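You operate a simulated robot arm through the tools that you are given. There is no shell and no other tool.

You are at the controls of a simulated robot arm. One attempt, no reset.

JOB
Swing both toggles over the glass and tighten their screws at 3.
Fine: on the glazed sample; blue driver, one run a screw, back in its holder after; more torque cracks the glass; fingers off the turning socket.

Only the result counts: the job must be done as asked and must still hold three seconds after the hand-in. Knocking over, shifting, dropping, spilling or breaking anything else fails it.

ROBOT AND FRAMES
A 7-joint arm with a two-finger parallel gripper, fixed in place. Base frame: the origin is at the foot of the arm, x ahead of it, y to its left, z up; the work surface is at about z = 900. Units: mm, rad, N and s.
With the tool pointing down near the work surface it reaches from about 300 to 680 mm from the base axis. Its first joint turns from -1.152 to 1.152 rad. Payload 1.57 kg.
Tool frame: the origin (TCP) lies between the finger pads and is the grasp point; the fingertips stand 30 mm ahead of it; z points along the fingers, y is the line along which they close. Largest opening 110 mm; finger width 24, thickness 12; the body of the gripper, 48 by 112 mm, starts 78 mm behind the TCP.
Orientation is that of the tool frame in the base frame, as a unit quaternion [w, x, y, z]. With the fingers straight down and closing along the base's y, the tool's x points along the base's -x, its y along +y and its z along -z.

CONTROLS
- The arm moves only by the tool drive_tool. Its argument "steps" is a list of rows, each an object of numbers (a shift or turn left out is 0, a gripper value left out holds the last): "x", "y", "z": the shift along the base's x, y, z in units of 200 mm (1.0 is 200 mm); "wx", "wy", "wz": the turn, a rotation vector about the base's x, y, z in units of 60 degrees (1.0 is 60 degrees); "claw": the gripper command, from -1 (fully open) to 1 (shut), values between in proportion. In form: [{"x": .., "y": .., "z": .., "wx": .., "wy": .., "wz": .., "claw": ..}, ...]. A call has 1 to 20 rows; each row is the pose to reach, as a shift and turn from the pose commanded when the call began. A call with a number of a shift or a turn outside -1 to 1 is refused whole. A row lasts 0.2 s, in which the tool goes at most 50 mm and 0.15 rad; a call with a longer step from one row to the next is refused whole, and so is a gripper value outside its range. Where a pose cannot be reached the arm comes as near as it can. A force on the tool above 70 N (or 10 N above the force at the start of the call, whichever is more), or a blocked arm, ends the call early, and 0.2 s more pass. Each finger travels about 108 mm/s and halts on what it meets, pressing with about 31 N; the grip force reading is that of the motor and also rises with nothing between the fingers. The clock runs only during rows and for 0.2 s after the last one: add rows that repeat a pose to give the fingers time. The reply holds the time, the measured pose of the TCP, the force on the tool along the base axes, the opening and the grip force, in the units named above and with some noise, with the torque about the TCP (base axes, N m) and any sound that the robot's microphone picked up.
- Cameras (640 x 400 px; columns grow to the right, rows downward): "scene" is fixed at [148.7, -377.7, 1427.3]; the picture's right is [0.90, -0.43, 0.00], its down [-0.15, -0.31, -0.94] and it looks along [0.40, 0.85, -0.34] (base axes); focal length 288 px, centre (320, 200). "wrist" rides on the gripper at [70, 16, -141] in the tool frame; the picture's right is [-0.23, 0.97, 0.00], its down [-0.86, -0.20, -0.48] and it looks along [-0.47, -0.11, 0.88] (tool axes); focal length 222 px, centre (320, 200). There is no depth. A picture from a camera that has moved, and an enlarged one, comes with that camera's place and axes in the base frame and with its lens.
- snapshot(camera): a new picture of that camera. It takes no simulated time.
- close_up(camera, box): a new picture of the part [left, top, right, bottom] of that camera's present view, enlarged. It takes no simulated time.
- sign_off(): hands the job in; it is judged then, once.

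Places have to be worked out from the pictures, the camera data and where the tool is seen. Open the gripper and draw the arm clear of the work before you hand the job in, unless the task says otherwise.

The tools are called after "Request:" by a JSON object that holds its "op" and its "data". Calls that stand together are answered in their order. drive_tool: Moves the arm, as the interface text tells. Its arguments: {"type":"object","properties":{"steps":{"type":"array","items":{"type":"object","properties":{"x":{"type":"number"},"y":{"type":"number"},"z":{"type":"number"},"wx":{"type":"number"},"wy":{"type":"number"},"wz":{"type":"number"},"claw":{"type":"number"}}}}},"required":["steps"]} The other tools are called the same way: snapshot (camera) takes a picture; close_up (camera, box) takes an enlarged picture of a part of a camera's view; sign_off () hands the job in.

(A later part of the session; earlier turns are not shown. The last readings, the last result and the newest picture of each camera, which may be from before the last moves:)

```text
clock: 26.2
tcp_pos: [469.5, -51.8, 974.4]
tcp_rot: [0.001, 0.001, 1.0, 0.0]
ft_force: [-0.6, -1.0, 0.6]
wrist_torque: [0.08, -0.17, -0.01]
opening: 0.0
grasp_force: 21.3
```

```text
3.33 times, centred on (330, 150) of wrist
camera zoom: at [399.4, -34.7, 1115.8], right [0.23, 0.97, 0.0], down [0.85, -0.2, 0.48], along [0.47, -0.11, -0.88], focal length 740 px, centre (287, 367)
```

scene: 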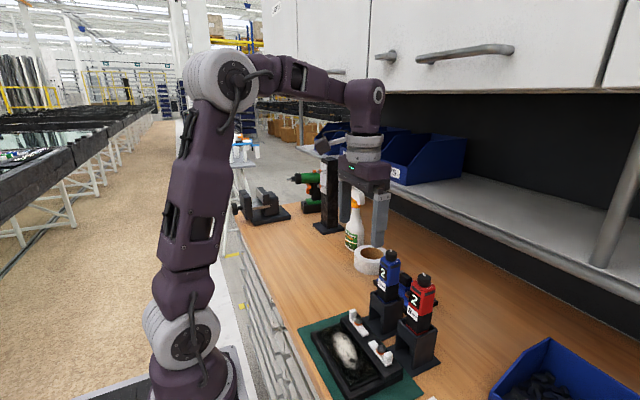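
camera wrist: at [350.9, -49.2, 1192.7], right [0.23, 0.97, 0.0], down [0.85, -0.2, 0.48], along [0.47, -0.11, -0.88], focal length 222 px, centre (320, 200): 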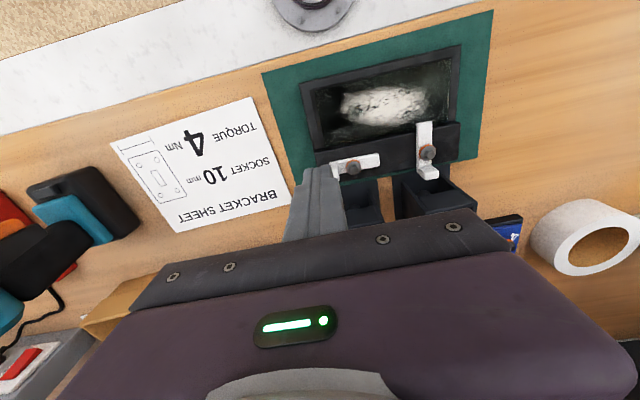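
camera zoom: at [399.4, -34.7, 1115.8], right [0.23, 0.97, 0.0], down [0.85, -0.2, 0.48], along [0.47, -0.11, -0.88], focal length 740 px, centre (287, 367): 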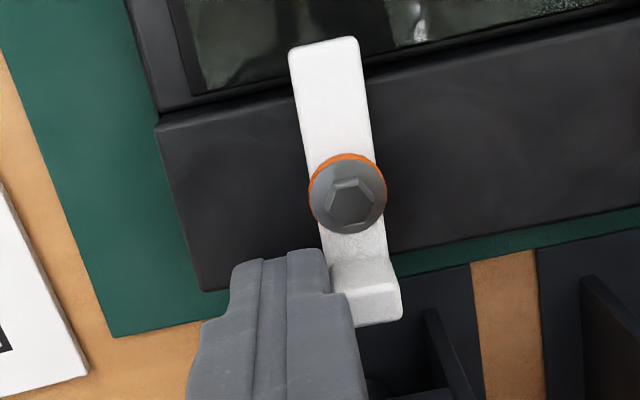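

Toggle B is now within about 2° of square, with negligible force. I'll back off in -y, raise, and open the fingers.

Request:
{"op": "drive_tool", "data": {"steps": [{"y": -0.02, "claw": 1}, {"y": -0.05, "claw": 1}, {"y": -0.08, "claw": 1}, {"x": -0.05, "y": -0.08, "z": 0.15, "claw": 1}, {"x": -0.08, "y": -0.05, "z": 0.35, "claw": 1}, {"x": -0.08, "y": 0.1, "z": 0.5, "claw": 0}, {"x": -0.08, "y": 0.25, "z": 0.65, "claw": 0}, {"x": -0.08, "y": 0.4, "z": 0.8, "claw": 0}, {"x": -0.08, "y": 0.55, "z": 0.9, "claw": 0}, {"x": -0.08, "y": 0.6, "z": 0.95, "claw": 0}, {"x": -0.08, "y": 0.6, "z": 0.95, "claw": 0}]}}

Request:
{"op": "snapshot", "data": {"camera": "wrist"}}

Request:
{"op": "close_up", "data": {"camera": "wrist", "box": [220, 80, 360, 180]}}

Request:
{"op": "close_up", "data": {"camera": "scene", "box": [335, 300, 405, 370]}}

Request:
{"op": "close_up", "data": {"camera": "scene", "box": [310, 270, 430, 400]}}

```text
clock: 28.6
tcp_pos: [455.6, 66.4, 1162.9]
tcp_rot: [0.002, 0.0, 1.0, 0.0]
ft_force: [-0.5, -0.2, 0.0]
wrist_torque: [0.0, -0.02, 0.01]
opening: 54.9
grasp_force: 0.1
```

```text
taken
camera wrist: at [385.1, 84.5, 1304.1], right [0.23, 0.97, 0.0], down [0.85, -0.2, 0.48], along [0.47, -0.11, -0.88], focal length 222 px, centre (320, 200)
```

wrist: 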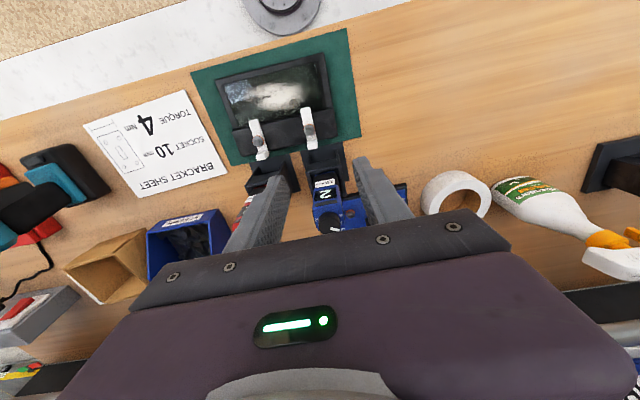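

```text
4.00 times, centred on (290, 130) of wrist
camera zoom: at [385.1, 84.5, 1304.1], right [0.23, 0.97, 0.0], down [0.85, -0.2, 0.48], along [0.47, -0.11, -0.88], focal length 888 px, centre (440, 480)
```

zoom: 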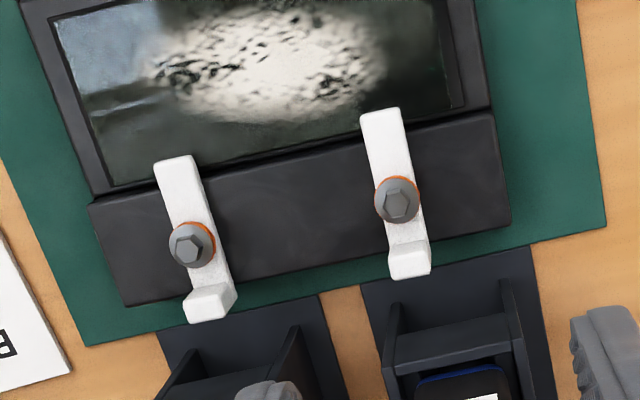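

```text
5.71 times, centred on (370, 335) of scene
camera zoom: at [148.7, -377.7, 1427.3], right [0.9, -0.43, 0.0], down [-0.15, -0.31, -0.94], along [0.4, 0.85, -0.34], focal length 1645 px, centre (34, -571)
```

zoom: 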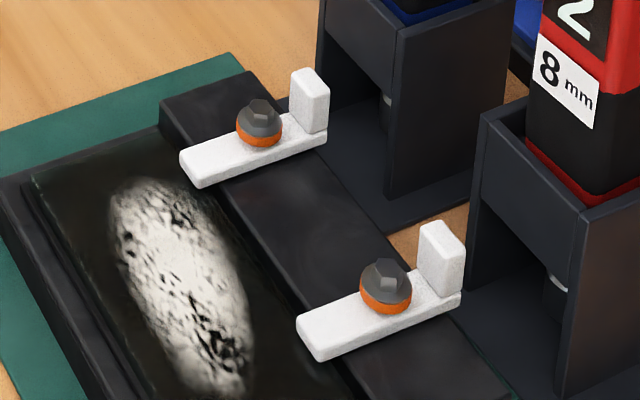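

```text
3.08 times, centred on (370, 335) of scene
camera zoom: at [148.7, -377.7, 1427.3], right [0.9, -0.43, 0.0], down [-0.15, -0.31, -0.94], along [0.4, 0.85, -0.34], focal length 886 px, centre (166, -215)
```

zoom: 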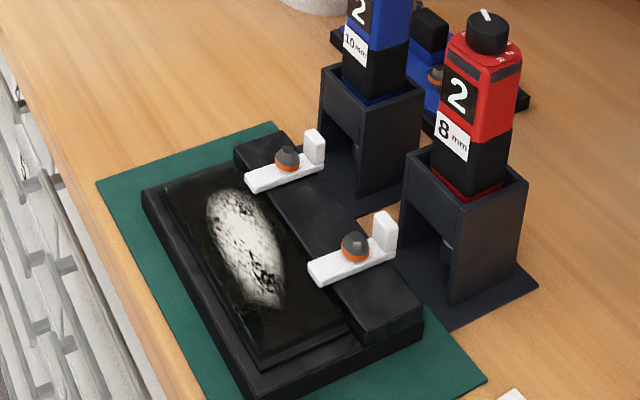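

Both toggles lie squarely over the glass and the fixture hasn't moved any further. Next is the torque dial, so I'll take a close view of the blue knob.

Request:
{"op": "close_up", "data": {"camera": "wrist", "box": [290, 175, 370, 245]}}

Request:
{"op": "close_up", "data": {"camera": "scene", "box": [365, 245, 415, 290]}}

```text
5.71 times, centred on (330, 210) of wrist
camera zoom: at [385.1, 84.5, 1304.1], right [0.23, 0.97, 0.0], down [0.85, -0.2, 0.48], along [0.47, -0.11, -0.88], focal length 1269 px, centre (263, 143)
```

zoom: 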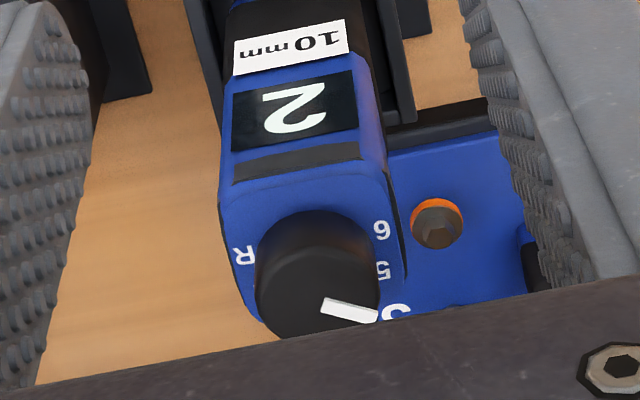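

```text
8.89 times, centred on (390, 268) of scene
camera zoom: at [148.7, -377.7, 1427.3], right [0.9, -0.43, 0.0], down [-0.15, -0.31, -0.94], along [0.4, 0.85, -0.34], focal length 2559 px, centre (-302, -400)
```

zoom: 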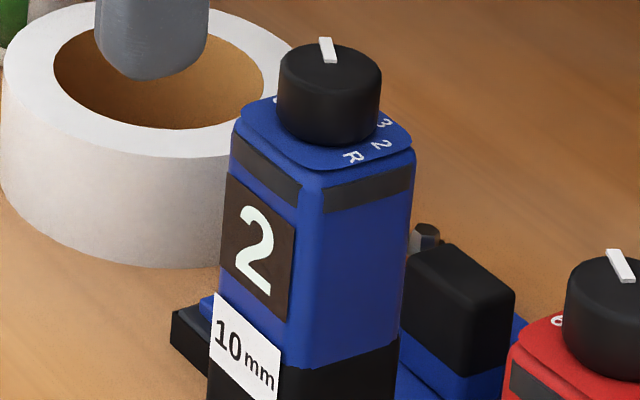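

From both cameras the blue knob's top is at about (532, 61.6, 1099.5), diameter 25 mm and height about 16 mm. I'll hover above it, turned +40°, so that the -80° turn from 5 to 3 is symmetric.

Request:
{"op": "drive_tool", "data": {"steps": [{"x": 0.08, "y": -0.006, "z": 0.0, "wz": 0.133, "claw": 0}, {"x": 0.16, "y": -0.012, "z": 0.0, "wz": 0.267, "claw": 0}, {"x": 0.24, "y": -0.018, "z": 0.0, "wz": 0.4, "claw": 0}, {"x": 0.32, "y": -0.026, "z": -0.03, "wz": 0.533, "claw": 0}, {"x": 0.3835, "y": -0.032, "z": -0.065, "wz": 0.667, "claw": 0}, {"x": 0.3835, "y": -0.032, "z": -0.065, "wz": 0.667, "claw": 0}, {"x": 0.3835, "y": -0.032, "z": -0.065, "wz": 0.667, "claw": 0}]}}

Request:
{"op": "snapshot", "data": {"camera": "wrist"}}

Request:
{"op": "close_up", "data": {"camera": "scene", "box": [350, 215, 430, 290]}}

```text
clock: 30.2
tcp_pos: [530.8, 61.3, 1151.2]
tcp_rot: [0.001, -0.343, 0.939, 0.0]
ft_force: [0.3, -0.1, -0.5]
wrist_torque: [-0.02, 0.02, 0.03]
opening: 55.1
grasp_force: 0.1
```

```text
taken
camera wrist: at [467.1, 30.7, 1292.0], right [-0.45, 0.89, 0.0], down [0.78, 0.4, 0.48], along [0.43, 0.22, -0.88], focal length 222 px, centre (320, 200)
```

wrist: 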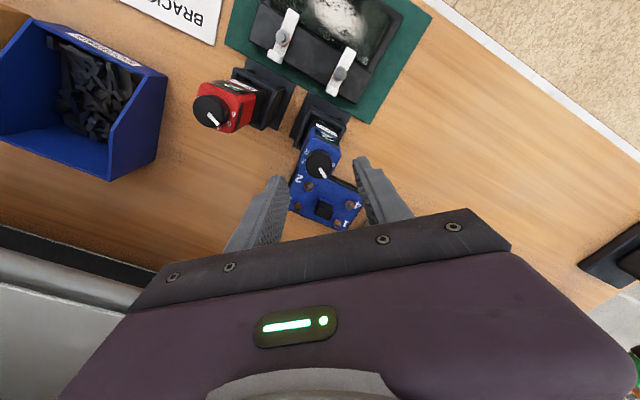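

```text
5.33 times, centred on (390, 252) of scene
camera zoom: at [148.7, -377.7, 1427.3], right [0.9, -0.43, 0.0], down [-0.15, -0.31, -0.94], along [0.4, 0.85, -0.34], focal length 1535 px, centre (-53, -80)
```

zoom: 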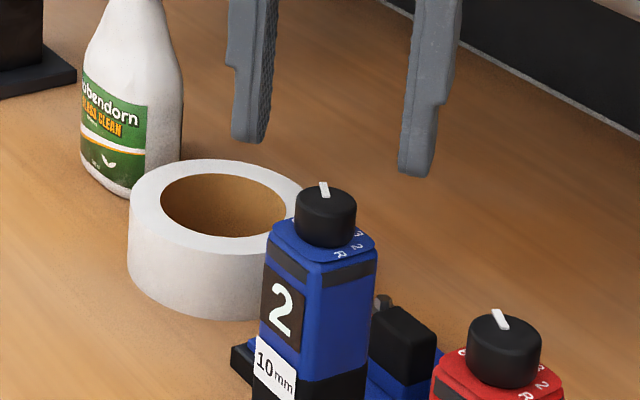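

Reached. Closing in on the wrist view to check the alignment over the knob.

Request:
{"op": "close_up", "data": {"camera": "wrist", "box": [270, 130, 370, 200]}}

```text
5.71 times, centred on (320, 165) of wrist
camera zoom: at [467.1, 30.7, 1292.0], right [-0.45, 0.89, 0.0], down [0.78, 0.4, 0.48], along [0.43, 0.22, -0.88], focal length 1269 px, centre (320, 400)
```

zoom: 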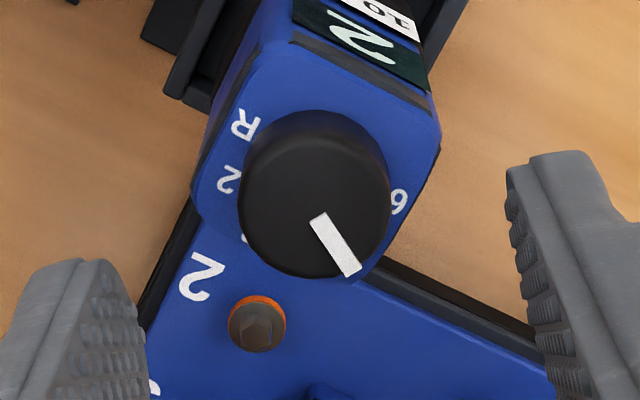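

The knob is centred between the fingers to within about 1 mm. I'll lower so the tips end about 3 mm above the driver body, alongside the knob, without closing yet.

Request:
{"op": "drive_tool", "data": {"steps": [{"x": -0.001, "y": -0.005, "z": -0.06, "claw": 0}, {"x": -0.001, "y": -0.005, "z": -0.12, "claw": 0}, {"x": -0.001, "y": -0.005, "z": -0.17, "claw": 0}, {"x": -0.001, "y": -0.005, "z": -0.17, "claw": 0}]}}

Request:
{"op": "close_up", "data": {"camera": "scene", "box": [350, 215, 430, 290]}}

Request:
{"op": "close_up", "data": {"camera": "wrist", "box": [270, 130, 370, 200]}}

```text
clock: 31.2
tcp_pos: [529.0, 60.1, 1117.2]
tcp_rot: [0.0, -0.342, 0.94, 0.0]
ft_force: [0.4, -0.2, -0.5]
wrist_torque: [-0.04, 0.02, -0.01]
opening: 54.8
grasp_force: 0.1
```

```text
5.33 times, centred on (390, 252) of scene
camera zoom: at [148.7, -377.7, 1427.3], right [0.9, -0.43, 0.0], down [-0.15, -0.31, -0.94], along [0.4, 0.85, -0.34], focal length 1535 px, centre (-53, -80)
```

zoom: 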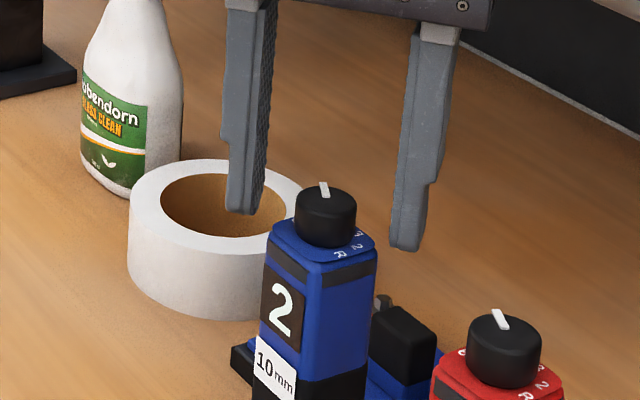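

```text
5.71 times, centred on (320, 165) of wrist
camera zoom: at [466.2, 29.9, 1258.6], right [-0.45, 0.89, 0.0], down [0.78, 0.4, 0.48], along [0.43, 0.22, -0.88], focal length 1269 px, centre (320, 400)
```

zoom: 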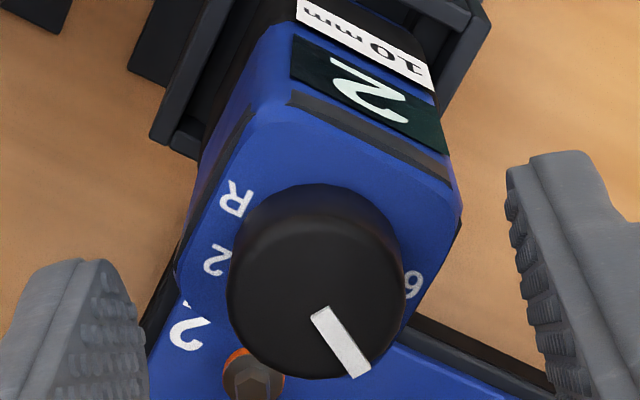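

The fingers straddle the knob properly. Now I'll close on it and hold.

Request:
{"op": "drive_tool", "data": {"steps": [{"claw": 0.3}, {"claw": 0.5}, {"claw": 0.6}, {"claw": 1}, {"claw": 1}]}}

Request:
{"op": "close_up", "data": {"camera": "scene", "box": [350, 215, 430, 290]}}

Request:
{"op": "close_up", "data": {"camera": "wrist", "box": [270, 130, 370, 200]}}

```text
clock: 32.4
tcp_pos: [530.6, 60.3, 1116.7]
tcp_rot: [0.001, -0.342, 0.94, 0.0]
ft_force: [1.3, -1.1, 1.0]
wrist_torque: [-0.04, -0.06, 0.0]
opening: 23.5
grasp_force: 30.8
```

```text
5.33 times, centred on (390, 252) of scene
camera zoom: at [148.7, -377.8, 1427.3], right [0.9, -0.43, 0.0], down [-0.15, -0.31, -0.94], along [0.4, 0.85, -0.34], focal length 1535 px, centre (-53, -80)
```

zoom: 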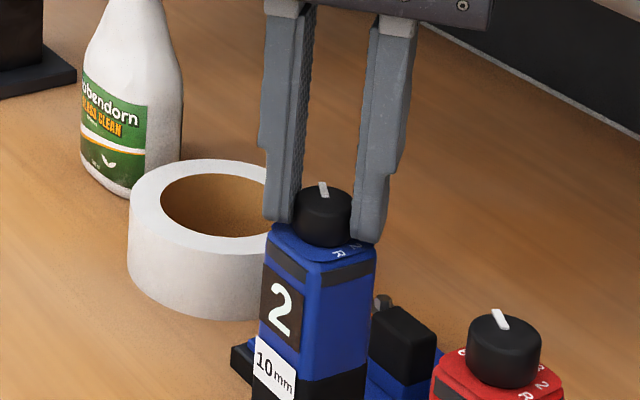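

```text
5.71 times, centred on (320, 165) of wrist
camera zoom: at [466.2, 29.8, 1258.8], right [-0.45, 0.89, 0.0], down [0.78, 0.4, 0.48], along [0.43, 0.22, -0.88], focal length 1269 px, centre (320, 400)
```

zoom: 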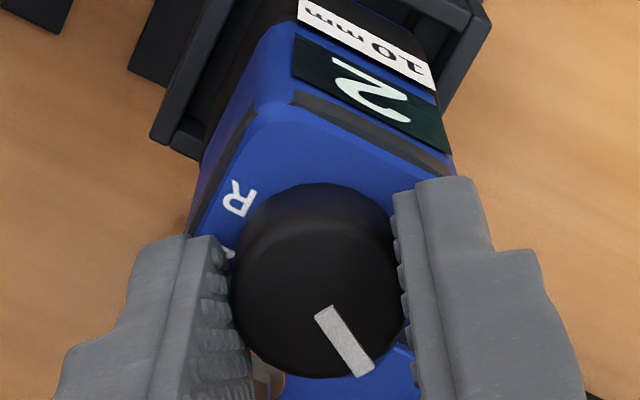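

The knob is gripped (23.5 mm) without disturbing the driver. I'll turn it clockwise by 40° (5 to 4) and check.

Request:
{"op": "drive_tool", "data": {"steps": [{"wz": -0.1, "claw": 1}, {"wz": -0.2, "claw": 1}, {"wz": -0.3, "claw": 1}, {"wz": -0.4, "claw": 1}, {"wz": -0.5, "claw": 1}, {"wz": -0.6, "claw": 1}, {"wz": -0.667, "claw": 1}, {"wz": -0.667, "claw": 1}]}}

Request:
{"op": "close_up", "data": {"camera": "wrist", "box": [270, 130, 370, 200]}}

Request:
{"op": "close_up", "data": {"camera": "scene", "box": [350, 215, 430, 290]}}

```text
clock: 34.2
tcp_pos: [529.8, 58.9, 1118.3]
tcp_rot: [0.001, 0.001, 1.0, -0.001]
ft_force: [3.2, -1.8, 3.7]
wrist_torque: [-0.04, -0.19, 0.01]
opening: 23.6
grasp_force: 31.2
```

```text
5.71 times, centred on (320, 165) of wrist
camera zoom: at [460.3, 77.9, 1258.6], right [0.23, 0.97, 0.0], down [0.85, -0.2, 0.48], along [0.47, -0.11, -0.88], focal length 1269 px, centre (320, 400)
```

zoom: 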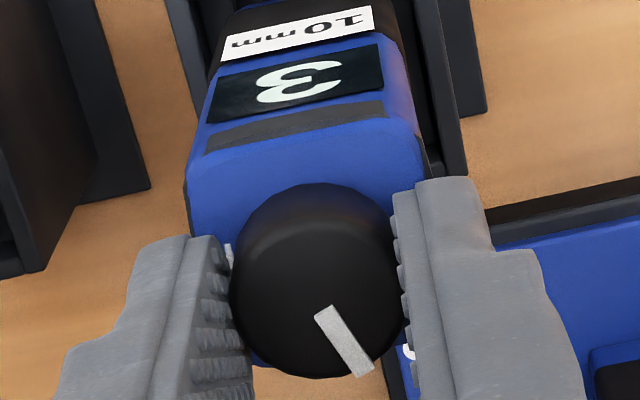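

```text
5.33 times, centred on (390, 252) of scene
camera zoom: at [148.7, -377.8, 1427.3], right [0.9, -0.43, 0.0], down [-0.15, -0.31, -0.94], along [0.4, 0.85, -0.34], focal length 1535 px, centre (-53, -80)
```

zoom: 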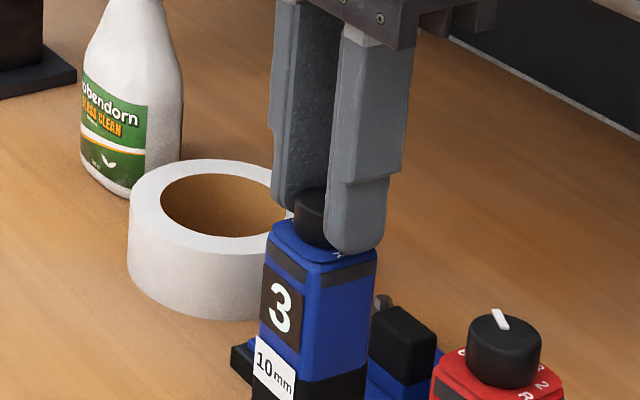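

The window on the driver went from 2 to 3 with this one 40° step, so it shows the live setting. I'll stop here, release the knob, rise and verify the dial and display.

Request:
{"op": "drive_tool", "data": {"steps": [{"claw": 0.4}, {"claw": 0}, {"claw": 0}, {"z": 0.1, "claw": 0}, {"z": 0.17, "claw": 0}, {"z": 0.17, "claw": 0}]}}

Request:
{"op": "close_up", "data": {"camera": "wrist", "box": [270, 130, 370, 200]}}

Request:
{"op": "close_up", "data": {"camera": "scene", "box": [365, 245, 415, 290]}}

Request:
{"op": "close_up", "data": {"camera": "scene", "box": [395, 260, 445, 305]}}

```text
clock: 35.6
tcp_pos: [529.0, 58.3, 1151.7]
tcp_rot: [0.0, 0.0, 1.0, 0.001]
ft_force: [0.5, 0.4, -0.2]
wrist_torque: [-0.01, 0.01, -0.01]
opening: 54.8
grasp_force: 0.1
```

```text
5.71 times, centred on (320, 165) of wrist
camera zoom: at [460.0, 77.5, 1292.5], right [0.23, 0.97, 0.0], down [0.85, -0.2, 0.48], along [0.47, -0.11, -0.88], focal length 1269 px, centre (320, 400)
```

zoom: 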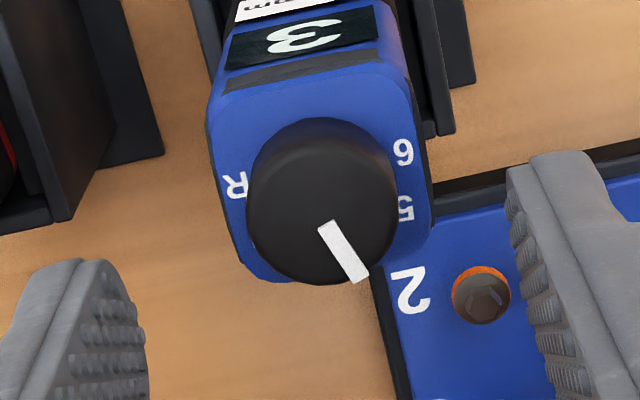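

```text
8.89 times, centred on (390, 268) of scene
camera zoom: at [148.7, -377.7, 1427.3], right [0.9, -0.43, 0.0], down [-0.15, -0.31, -0.94], along [0.4, 0.85, -0.34], focal length 2559 px, centre (-302, -400)
```

zoom: 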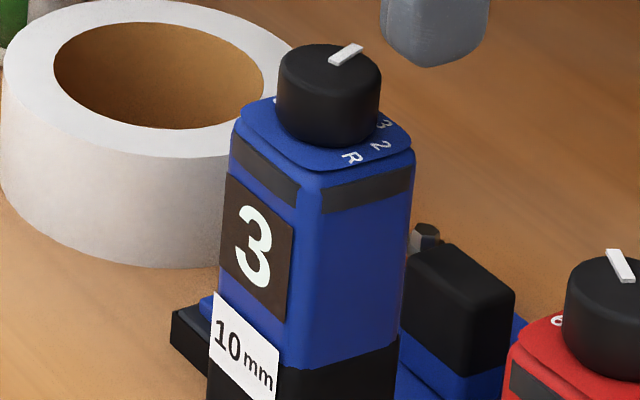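

```text
8.89 times, centred on (420, 282) of scene
camera zoom: at [148.7, -377.7, 1427.3], right [0.9, -0.43, 0.0], down [-0.15, -0.31, -0.94], along [0.4, 0.85, -0.34], focal length 2559 px, centre (-569, -533)
```

zoom: 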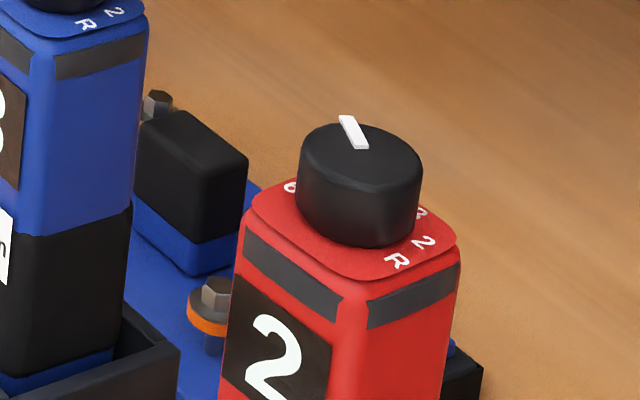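

The display reads 3. Next I'll grip the driver by its body, with jaws along y, well above the holder and socket. I'll open to 70 mm and lower around it to TCP z≈1032.

Request:
{"op": "drive_tool", "data": {"steps": [{"x": 0.004, "y": 0.0, "z": 0, "claw": -0.273}, {"x": 0.004, "z": -0.1, "claw": -0.273}, {"x": 0.004, "z": -0.25, "claw": -0.273}, {"x": 0.004, "z": -0.4, "claw": -0.273}, {"x": 0.004, "z": -0.52, "claw": -0.273}, {"x": 0.004, "z": -0.595, "claw": -0.273}, {"x": 0.004, "z": -0.595, "claw": -0.273}]}}

Request:
{"op": "close_up", "data": {"camera": "scene", "box": [350, 225, 450, 325]}}

Request:
{"op": "snapshot", "data": {"camera": "wrist"}}

```text
clock: 37.2
tcp_pos: [530.8, 60.7, 1033.3]
tcp_rot: [0.001, 0.0, 1.0, 0.0]
ft_force: [0.3, -0.1, -1.2]
wrist_torque: [-0.01, 0.0, -0.01]
opening: 70.2
grasp_force: 0.1
```

```text
4.00 times, centred on (400, 275) of scene
camera zoom: at [148.7, -377.7, 1427.3], right [0.9, -0.43, 0.0], down [-0.15, -0.31, -0.94], along [0.4, 0.85, -0.34], focal length 1152 px, centre (0, -100)
```

zoom: 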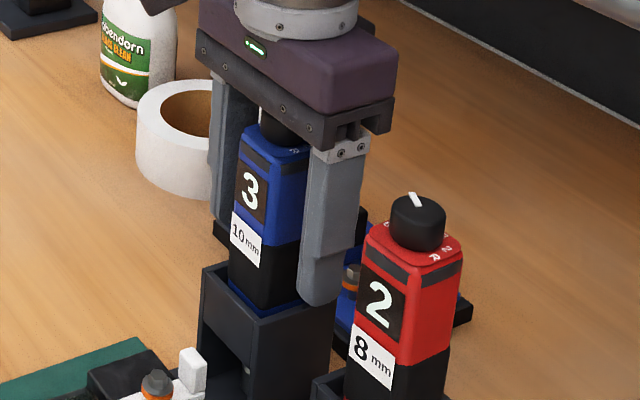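

```text
taken
camera wrist: at [460.7, 78.1, 1173.9], right [0.23, 0.97, 0.0], down [0.85, -0.2, 0.48], along [0.47, -0.11, -0.88], focal length 222 px, centre (320, 200)
```

wrist: 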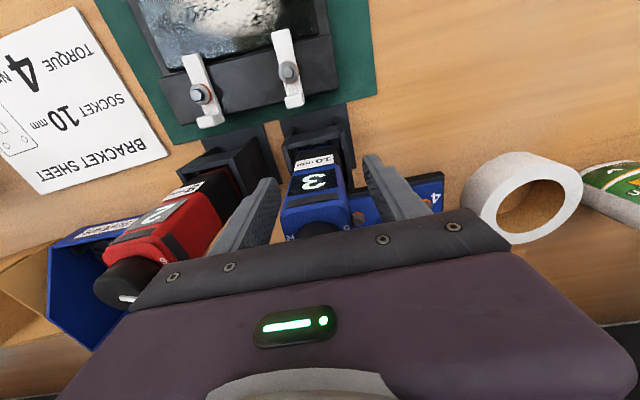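

Fingertips are about 25 mm above the holder rim and flank the body. Closing gently on the driver body.

Request:
{"op": "drive_tool", "data": {"steps": [{"claw": -0.05}, {"claw": 0.15}, {"claw": 0.25}, {"claw": 0.32}, {"claw": 1}, {"claw": 1}]}}

Request:
{"op": "close_up", "data": {"camera": "scene", "box": [350, 225, 450, 325]}}

Request:
{"op": "close_up", "data": {"camera": "wrist", "box": [200, 100, 440, 250]}}

```text
clock: 38.6
tcp_pos: [530.2, 60.4, 1032.8]
tcp_rot: [0.001, 0.0, 1.0, 0.001]
ft_force: [-0.2, -1.8, 0.6]
wrist_torque: [-0.05, -0.01, -0.01]
opening: 36.2
grasp_force: 31.1
```

```text
4.00 times, centred on (400, 275) of scene
camera zoom: at [148.7, -377.8, 1427.3], right [0.9, -0.43, 0.0], down [-0.15, -0.31, -0.94], along [0.4, 0.85, -0.34], focal length 1152 px, centre (0, -100)
```

zoom: 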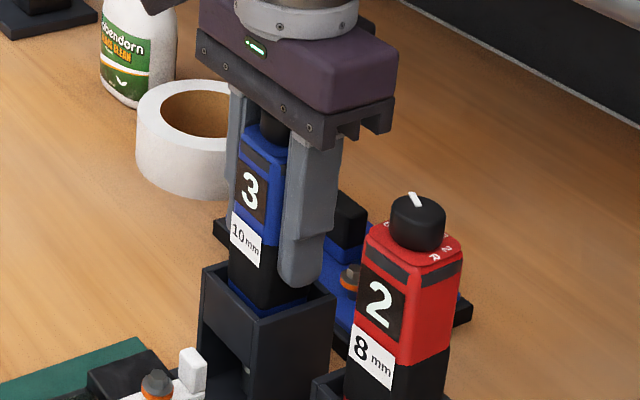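

```text
2.67 times, centred on (320, 175) of wrist
camera zoom: at [460.7, 77.9, 1174.1], right [0.23, 0.97, 0.0], down [0.85, -0.2, 0.48], along [0.47, -0.11, -0.88], focal length 592 px, centre (320, 267)
```

zoom: 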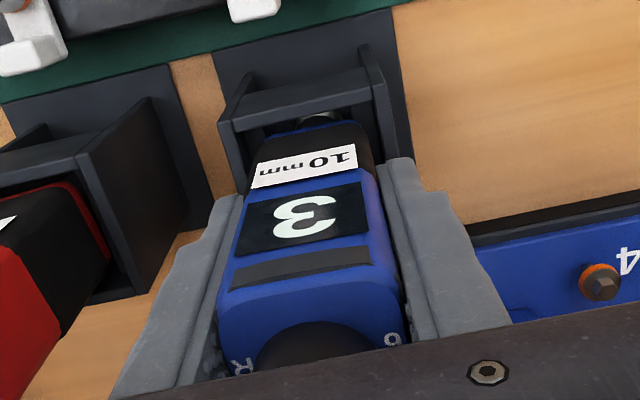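

Driver gripped at 36 mm. I'll lift straight up in small steps.

Request:
{"op": "drive_tool", "data": {"steps": [{"z": 0.02, "claw": 1}, {"z": 0.06, "claw": 1}, {"z": 0.12, "claw": 1}, {"z": 0.2, "claw": 1}, {"z": 0.3, "claw": 1}, {"z": 0.4, "claw": 1}, {"z": 0.5, "claw": 1}, {"z": 0.5, "claw": 1}]}}

Request:
{"op": "snapshot", "data": {"camera": "scene"}}

Request:
{"op": "close_up", "data": {"camera": "scene", "box": [350, 200, 450, 330]}}

Request:
{"op": "snapshot", "data": {"camera": "wrist"}}

```text
clock: 40.4
tcp_pos: [529.8, 59.9, 1133.0]
tcp_rot: [0.001, 0.0, 1.0, 0.001]
ft_force: [0.3, 0.7, -4.9]
wrist_torque: [0.0, 0.0, 0.0]
opening: 36.4
grasp_force: 31.0
```

```text
taken
```

scene: 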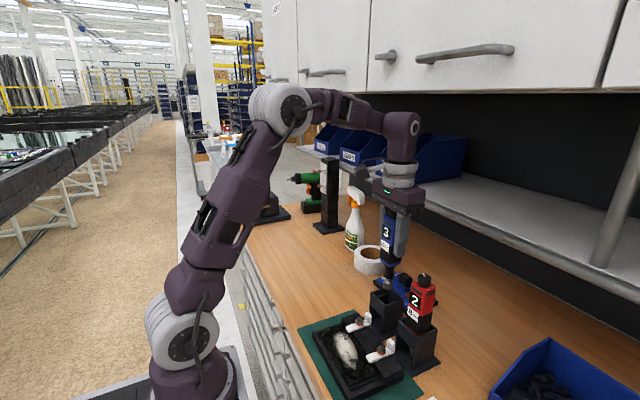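

```text
3.08 times, centred on (400, 265) of scene
camera zoom: at [148.8, -377.7, 1427.3], right [0.9, -0.43, 0.0], down [-0.15, -0.31, -0.94], along [0.4, 0.85, -0.34], focal length 886 px, centre (74, 0)
```

zoom: 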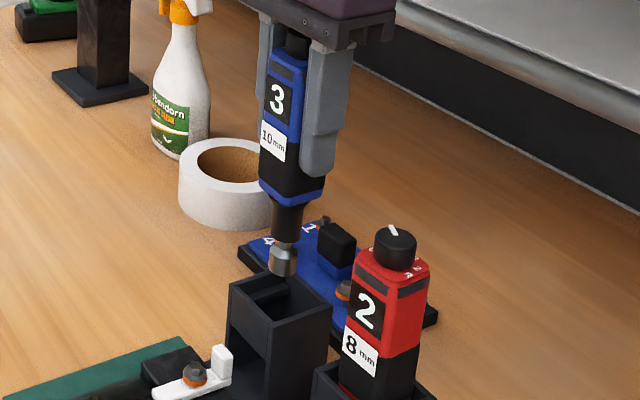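

```text
taken
camera wrist: at [460.9, 78.5, 1274.3], right [0.23, 0.97, 0.0], down [0.85, -0.2, 0.48], along [0.47, -0.11, -0.88], focal length 222 px, centre (320, 200)
```

wrist: 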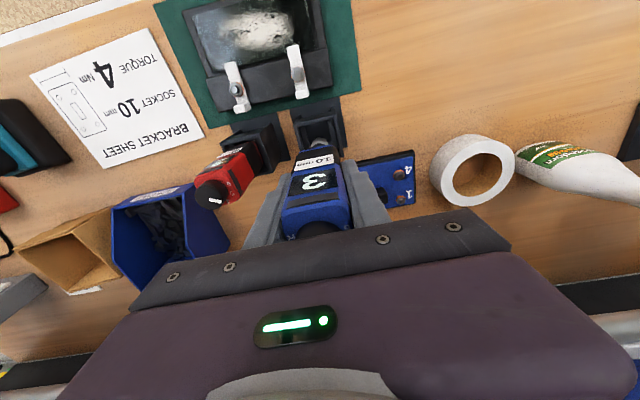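

The driver is out; its socket tip is about 130 mm below the TCP (z≈1003), clear of the holder. I'll check how the socket looks in the wrist view before travelling.

Request:
{"op": "close_up", "data": {"camera": "wrist", "box": [260, 90, 380, 180]}}

Request:
{"op": "close_up", "data": {"camera": "scene", "box": [360, 255, 420, 300]}}

```text
4.44 times, centred on (320, 135) of wrist
camera zoom: at [460.9, 78.5, 1274.3], right [0.23, 0.97, 0.0], down [0.85, -0.2, 0.48], along [0.47, -0.11, -0.88], focal length 987 px, centre (320, 489)
```

zoom: 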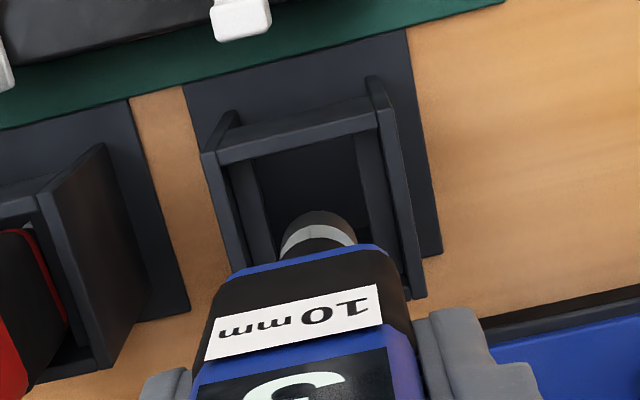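

```text
8.89 times, centred on (390, 278) of scene
camera zoom: at [148.8, -377.7, 1427.3], right [0.9, -0.43, 0.0], down [-0.15, -0.31, -0.94], along [0.4, 0.85, -0.34], focal length 2559 px, centre (-302, -489)
```

zoom: 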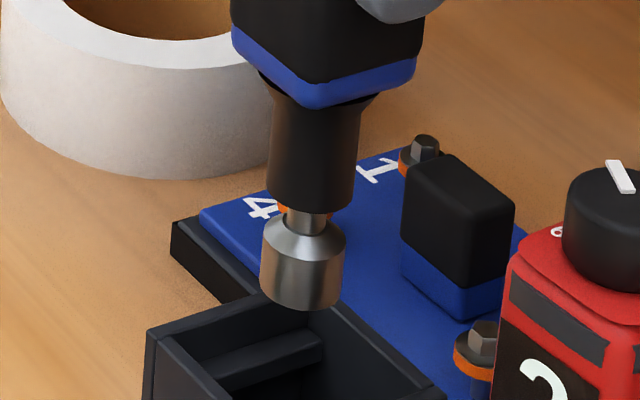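

The socket is about 21 mm across with its tip about 127 mm below the TCP. I'll carry it over screw A (about 450, 52.4), staying above the tabs and holder.

Request:
{"op": "drive_tool", "data": {"steps": [{"x": -0.06, "y": -0.008, "claw": 1}, {"x": -0.14, "y": -0.017, "claw": 1}, {"x": -0.22, "y": -0.027, "claw": 1}, {"x": -0.3, "y": -0.037, "claw": 1}, {"x": -0.37, "y": -0.045, "claw": 1}, {"x": -0.4075, "y": -0.0495, "claw": 1}, {"x": -0.4075, "y": -0.0495, "z": -0.06, "claw": 1}, {"x": -0.4075, "y": -0.0495, "z": -0.11, "claw": 1}, {"x": -0.4075, "y": -0.0495, "z": -0.15, "claw": 1}, {"x": -0.4075, "y": -0.0495, "z": -0.15, "claw": 1}]}}

Request:
{"op": "close_up", "data": {"camera": "scene", "box": [330, 290, 400, 350]}}

Request:
{"op": "close_up", "data": {"camera": "wrist", "box": [260, 70, 380, 160]}}

Request:
{"op": "snapshot", "data": {"camera": "wrist"}}

```text
clock: 42.6
tcp_pos: [450.0, 50.7, 1101.8]
tcp_rot: [0.001, 0.0, 1.0, -0.001]
ft_force: [0.5, 0.9, -5.3]
wrist_torque: [0.0, 0.0, 0.02]
opening: 35.8
grasp_force: 31.6
```

```text
6.67 times, centred on (365, 320) of scene
camera zoom: at [148.8, -377.7, 1427.3], right [0.9, -0.43, 0.0], down [-0.15, -0.31, -0.94], along [0.4, 0.85, -0.34], focal length 1919 px, centre (20, -600)
```

zoom: 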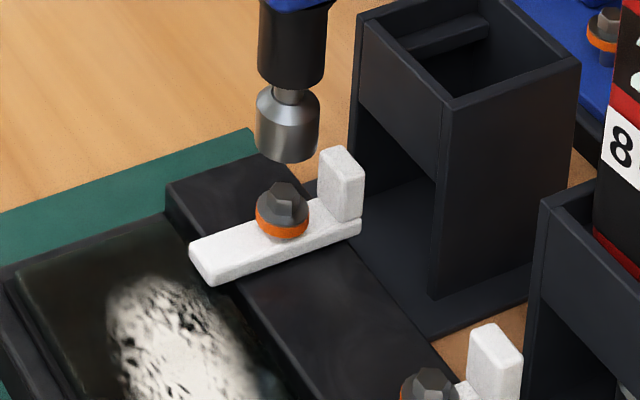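

```text
4.44 times, centred on (320, 115) of wrist
camera zoom: at [380.3, 68.8, 1243.1], right [0.23, 0.97, 0.0], down [0.85, -0.2, 0.48], along [0.47, -0.11, -0.88], focal length 987 px, centre (320, 578)
```

zoom: 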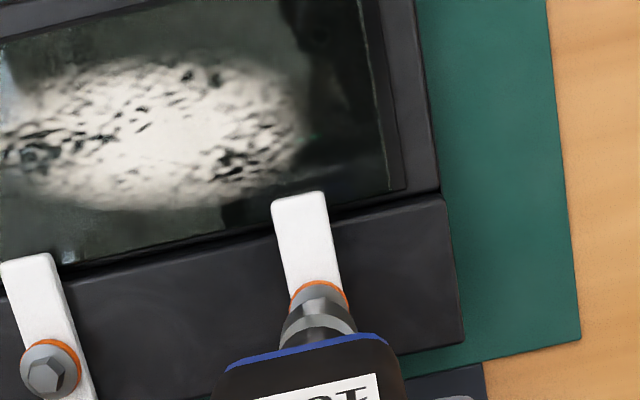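

```text
taken
camera wrist: at [380.3, 68.8, 1243.1], right [0.23, 0.97, 0.0], down [0.85, -0.2, 0.48], along [0.47, -0.11, -0.88], focal length 222 px, centre (320, 200)
```

wrist: 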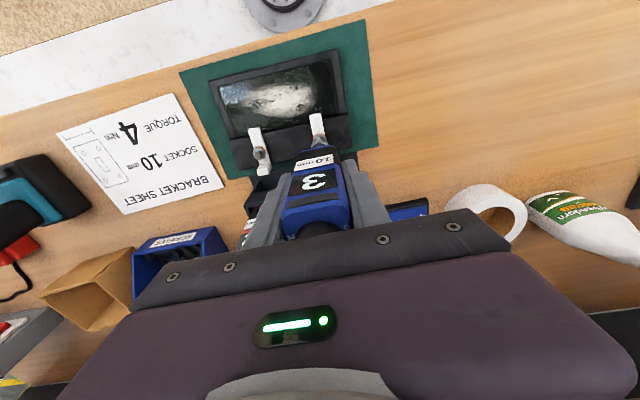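

Socket appears right above screw A. I'll zoom in from both cameras for fine alignment.

Request:
{"op": "close_up", "data": {"camera": "wrist", "box": [295, 120, 345, 155]}}

Request:
{"op": "close_up", "data": {"camera": "scene", "box": [345, 300, 385, 330]}}

```text
11.43 times, centred on (320, 138) of wrist
camera zoom: at [380.3, 68.8, 1243.1], right [0.23, 0.97, 0.0], down [0.85, -0.2, 0.48], along [0.47, -0.11, -0.88], focal length 2538 px, centre (320, 914)
```

zoom: 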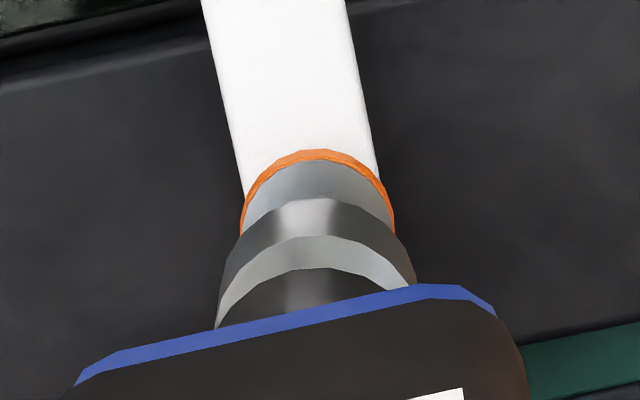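

```text
13.33 times, centred on (365, 315) of scene
camera zoom: at [148.8, -377.7, 1427.3], right [0.9, -0.43, 0.0], down [-0.15, -0.31, -0.94], along [0.4, 0.85, -0.34], focal length 3838 px, centre (-280, -1333)
```

zoom: 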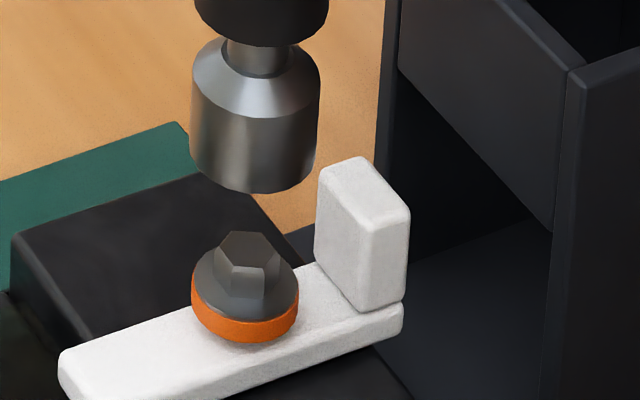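

Both views put the socket axis within about 0.5 mm of screw A's axis. I'll lower 16 mm, to just above the hex.

Request:
{"op": "drive_tool", "data": {"steps": [{"z": -0.025, "claw": 1}, {"z": -0.05, "claw": 1}, {"z": -0.07, "claw": 1}, {"z": -0.08, "claw": 1}, {"z": -0.08, "claw": 1}]}}

Request:
{"op": "close_up", "data": {"camera": "scene", "box": [345, 300, 385, 330]}}

Request:
{"op": "close_up", "data": {"camera": "wrist", "box": [295, 120, 345, 155]}}

```text
clock: 43.8
tcp_pos: [450.0, 50.0, 1085.8]
tcp_rot: [0.0, 0.001, 1.0, 0.0]
ft_force: [0.3, -0.5, -3.1]
wrist_torque: [-0.01, 0.01, 0.0]
opening: 36.0
grasp_force: 31.0
```

```text
13.33 times, centred on (365, 315) of scene
camera zoom: at [148.8, -377.7, 1427.3], right [0.9, -0.43, 0.0], down [-0.15, -0.31, -0.94], along [0.4, 0.85, -0.34], focal length 3838 px, centre (-280, -1333)
```

zoom: 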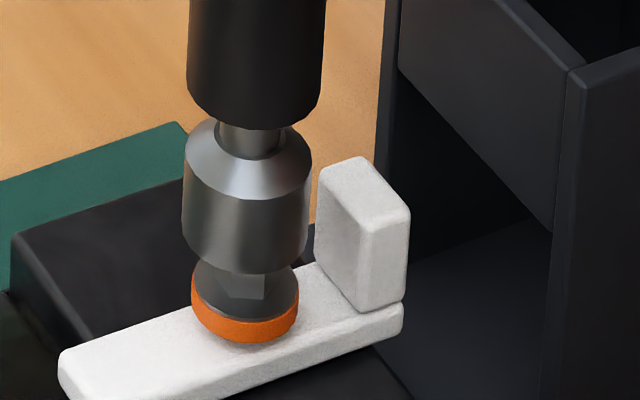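

```text
11.43 times, centred on (320, 138) of wrist
camera zoom: at [379.4, 68.2, 1227.5], right [0.23, 0.97, 0.0], down [0.85, -0.2, 0.48], along [0.47, -0.11, -0.88], focal length 2538 px, centre (320, 914)
```

zoom: 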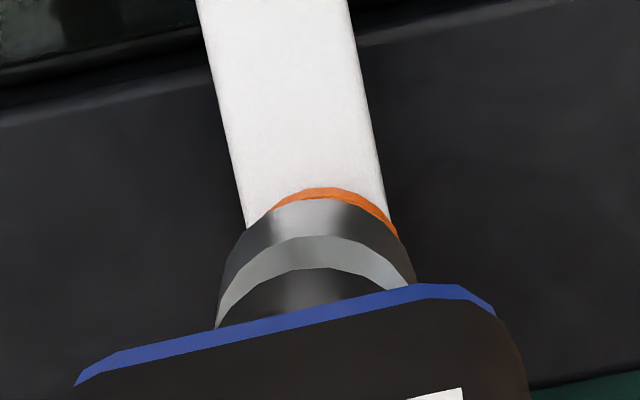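

The tool drifted slightly, and the socket is now about (-0.7, -0.5) mm off the screw axis. I'll correct that and go down 3 mm.

Request:
{"op": "drive_tool", "data": {"steps": [{"x": 0.0035, "y": 0.0025, "z": 0, "claw": 1}, {"x": 0.0035, "y": 0.0025, "z": -0.008, "claw": 1}, {"x": 0.0035, "y": 0.0025, "z": -0.015, "claw": 1}, {"x": 0.0035, "y": 0.0025, "z": -0.015, "claw": 1}, {"x": 0.0035, "y": 0.0025, "z": -0.015, "claw": 1}]}}

Request:
{"op": "close_up", "data": {"camera": "scene", "box": [345, 300, 385, 330]}}

Request:
{"op": "close_up", "data": {"camera": "wrist", "box": [295, 120, 345, 155]}}

```text
clock: 45.0
tcp_pos: [450.5, 51.1, 1083.4]
tcp_rot: [0.0, 0.0, 1.0, 0.0]
ft_force: [-0.4, 0.8, -4.9]
wrist_torque: [0.03, -0.03, 0.02]
opening: 35.9
grasp_force: 30.9
```

```text
13.33 times, centred on (365, 315) of scene
camera zoom: at [148.8, -377.7, 1427.3], right [0.9, -0.43, 0.0], down [-0.15, -0.31, -0.94], along [0.4, 0.85, -0.34], focal length 3838 px, centre (-280, -1333)
```

zoom: 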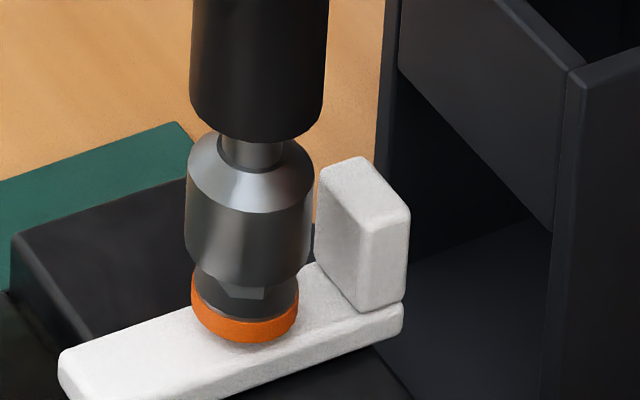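

```text
11.43 times, centred on (320, 138) of wrist
camera zoom: at [380.2, 68.5, 1224.2], right [0.23, 0.97, 0.0], down [0.85, -0.2, 0.48], along [0.47, -0.11, -0.88], focal length 2538 px, centre (320, 914)
```

zoom: 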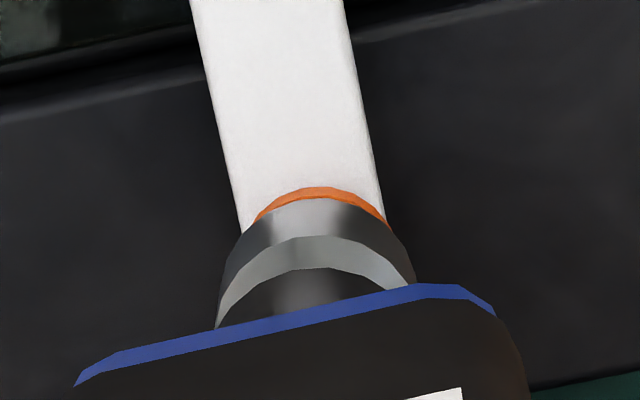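

Aligned within about 0.3 mm, with the socket rim just above the hex. I'll go down in sub-millimetre steps and watch the force.

Request:
{"op": "drive_tool", "data": {"steps": [{"z": -0.004, "claw": 1}, {"z": -0.008, "claw": 1}, {"z": -0.012, "claw": 1}, {"z": -0.015, "claw": 1}, {"z": -0.015, "claw": 1}]}}

Request:
{"op": "close_up", "data": {"camera": "scene", "box": [345, 300, 385, 330]}}

```text
clock: 46.2
tcp_pos: [450.3, 51.3, 1080.2]
tcp_rot: [-0.001, 0.0, 1.0, 0.0]
ft_force: [-0.5, 0.8, -4.9]
wrist_torque: [0.0, 0.01, 0.0]
opening: 36.0
grasp_force: 30.9
```

```text
13.33 times, centred on (365, 315) of scene
camera zoom: at [148.8, -377.7, 1427.3], right [0.9, -0.43, 0.0], down [-0.15, -0.31, -0.94], along [0.4, 0.85, -0.34], focal length 3838 px, centre (-280, -1333)
```

zoom: 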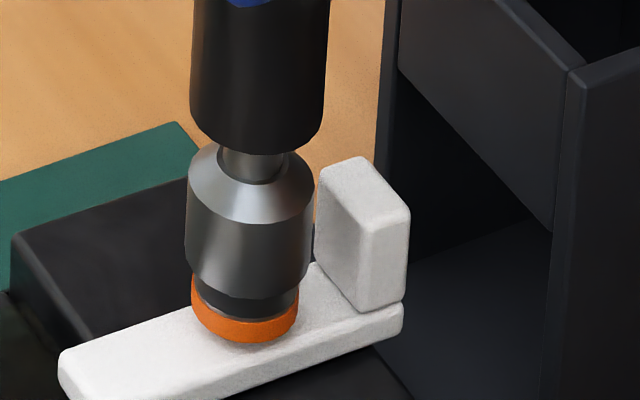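

The socket is going over the hex with no resistance. I'll continue down another 2.5 mm.

Request:
{"op": "drive_tool", "data": {"steps": [{"z": -0.004, "claw": 1}, {"z": -0.008, "claw": 1}, {"z": -0.0125, "claw": 1}, {"z": -0.0125, "claw": 1}]}}

Request:
{"op": "close_up", "data": {"camera": "scene", "box": [345, 300, 385, 330]}}

```text
clock: 47.2
tcp_pos: [449.4, 50.1, 1078.4]
tcp_rot: [0.0, 0.0, 1.0, 0.0]
ft_force: [0.1, 0.6, -4.6]
wrist_torque: [-0.01, 0.01, 0.0]
opening: 35.8
grasp_force: 31.0
```

```text
13.33 times, centred on (365, 315) of scene
camera zoom: at [148.8, -377.7, 1427.3], right [0.9, -0.43, 0.0], down [-0.15, -0.31, -0.94], along [0.4, 0.85, -0.34], focal length 3838 px, centre (-280, -1333)
```

zoom: 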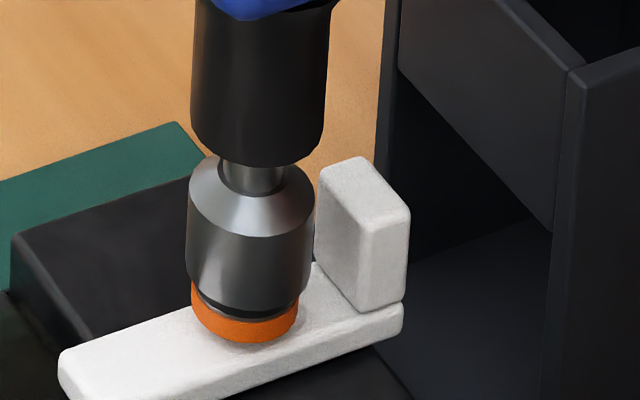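

Still free, with about 3 mm left to the flange. I'll take smaller steps now.

Request:
{"op": "drive_tool", "data": {"steps": [{"z": -0.003, "claw": 1}, {"z": -0.006, "claw": 1}, {"z": -0.009, "claw": 1}, {"z": -0.012, "claw": 1}, {"z": -0.012, "claw": 1}]}}

Request:
{"op": "close_up", "data": {"camera": "scene", "box": [345, 300, 385, 330]}}

```text
clock: 48.4
tcp_pos: [450.6, 50.8, 1075.1]
tcp_rot: [0.001, 0.0, 1.0, 0.0]
ft_force: [0.3, -2.7, 1.3]
wrist_torque: [-0.23, -0.09, 0.0]
opening: 36.1
grasp_force: 30.7
```

```text
13.33 times, centred on (365, 315) of scene
camera zoom: at [148.7, -377.8, 1427.3], right [0.9, -0.43, 0.0], down [-0.15, -0.31, -0.94], along [0.4, 0.85, -0.34], focal length 3838 px, centre (-280, -1333)
```

zoom: 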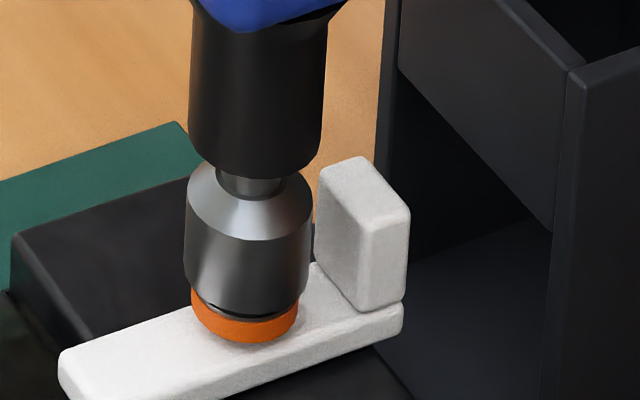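

Contact: the socket has seated and its spring shaft is compressing into the nose, so this is a push-start driver. I'll press on in small steps and listen.

Request:
{"op": "drive_tool", "data": {"steps": [{"y": -0.001, "z": -0.003, "claw": 1}, {"y": -0.001, "z": -0.006, "claw": 1}, {"y": -0.001, "z": -0.009, "claw": 1}, {"y": -0.001, "z": -0.009, "claw": 1}]}}

Request:
{"op": "close_up", "data": {"camera": "scene", "box": [345, 300, 385, 330]}}

```text
clock: 49.4
tcp_pos: [450.4, 50.3, 1073.0]
tcp_rot: [-0.001, 0.0, 1.0, 0.0]
ft_force: [-2.4, 1.7, -0.1]
wrist_torque: [0.19, 0.14, -0.02]
opening: 35.8
grasp_force: 31.3
```

```text
13.33 times, centred on (365, 315) of scene
camera zoom: at [148.7, -377.7, 1427.3], right [0.9, -0.43, 0.0], down [-0.15, -0.31, -0.94], along [0.4, 0.85, -0.34], focal length 3838 px, centre (-280, -1333)
```

zoom: 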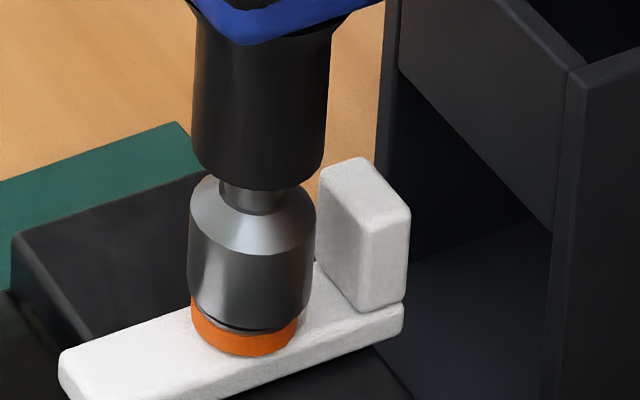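

The loose screw itself is being pushed down with the socket, at about 5 N of net push. I'll continue pressing gently.

Request:
{"op": "drive_tool", "data": {"steps": [{"z": -0.003, "claw": 1}, {"z": -0.006, "claw": 1}, {"z": -0.009, "claw": 1}, {"z": -0.009, "claw": 1}]}}

Request:
{"op": "close_up", "data": {"camera": "scene", "box": [345, 300, 385, 330]}}

```text
clock: 50.4
tcp_pos: [450.4, 49.9, 1071.2]
tcp_rot: [0.001, 0.0, 1.0, 0.0]
ft_force: [-1.1, -0.8, 0.9]
wrist_torque: [-0.01, 0.1, 0.02]
opening: 35.7
grasp_force: 31.0
```

```text
13.33 times, centred on (365, 315) of scene
camera zoom: at [148.6, -377.7, 1427.3], right [0.9, -0.43, 0.0], down [-0.15, -0.31, -0.94], along [0.4, 0.85, -0.34], focal length 3838 px, centre (-280, -1333)
```

zoom: 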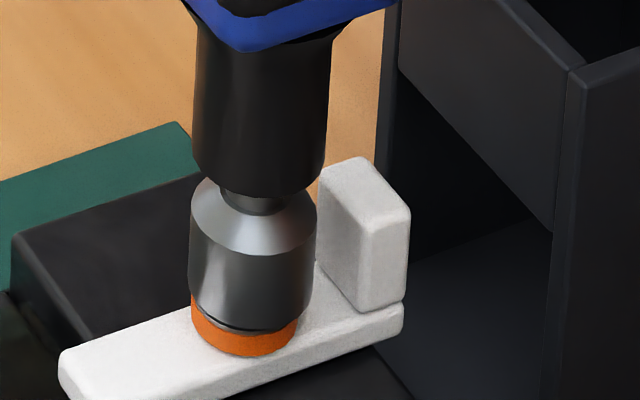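

The shaft compresses further while the screw is now bottomed. Continuing to press.

Request:
{"op": "drive_tool", "data": {"steps": [{"z": -0.004, "claw": 1}, {"z": -0.008, "claw": 1}, {"z": -0.01, "claw": 1}, {"z": -0.01, "claw": 1}]}}

Request:
{"op": "close_up", "data": {"camera": "scene", "box": [345, 300, 385, 330]}}

```text
clock: 51.4
tcp_pos: [451.0, 51.0, 1069.4]
tcp_rot: [0.001, 0.001, 1.0, 0.001]
ft_force: [3.1, -1.1, 1.2]
wrist_torque: [-0.04, -0.32, 0.03]
opening: 36.2
grasp_force: 31.1
```

```text
13.33 times, centred on (365, 315) of scene
camera zoom: at [148.8, -377.7, 1427.3], right [0.9, -0.43, 0.0], down [-0.15, -0.31, -0.94], along [0.4, 0.85, -0.34], focal length 3838 px, centre (-280, -1333)
```

zoom: 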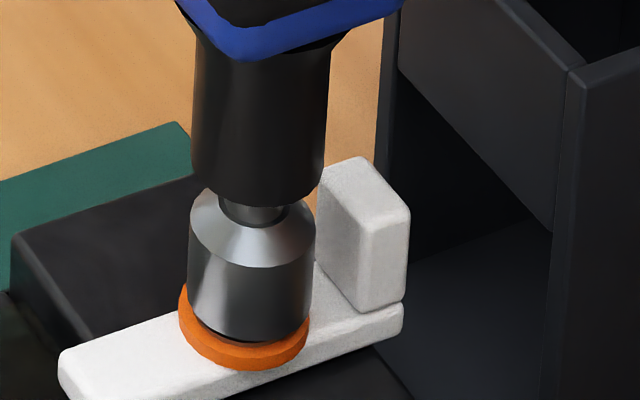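

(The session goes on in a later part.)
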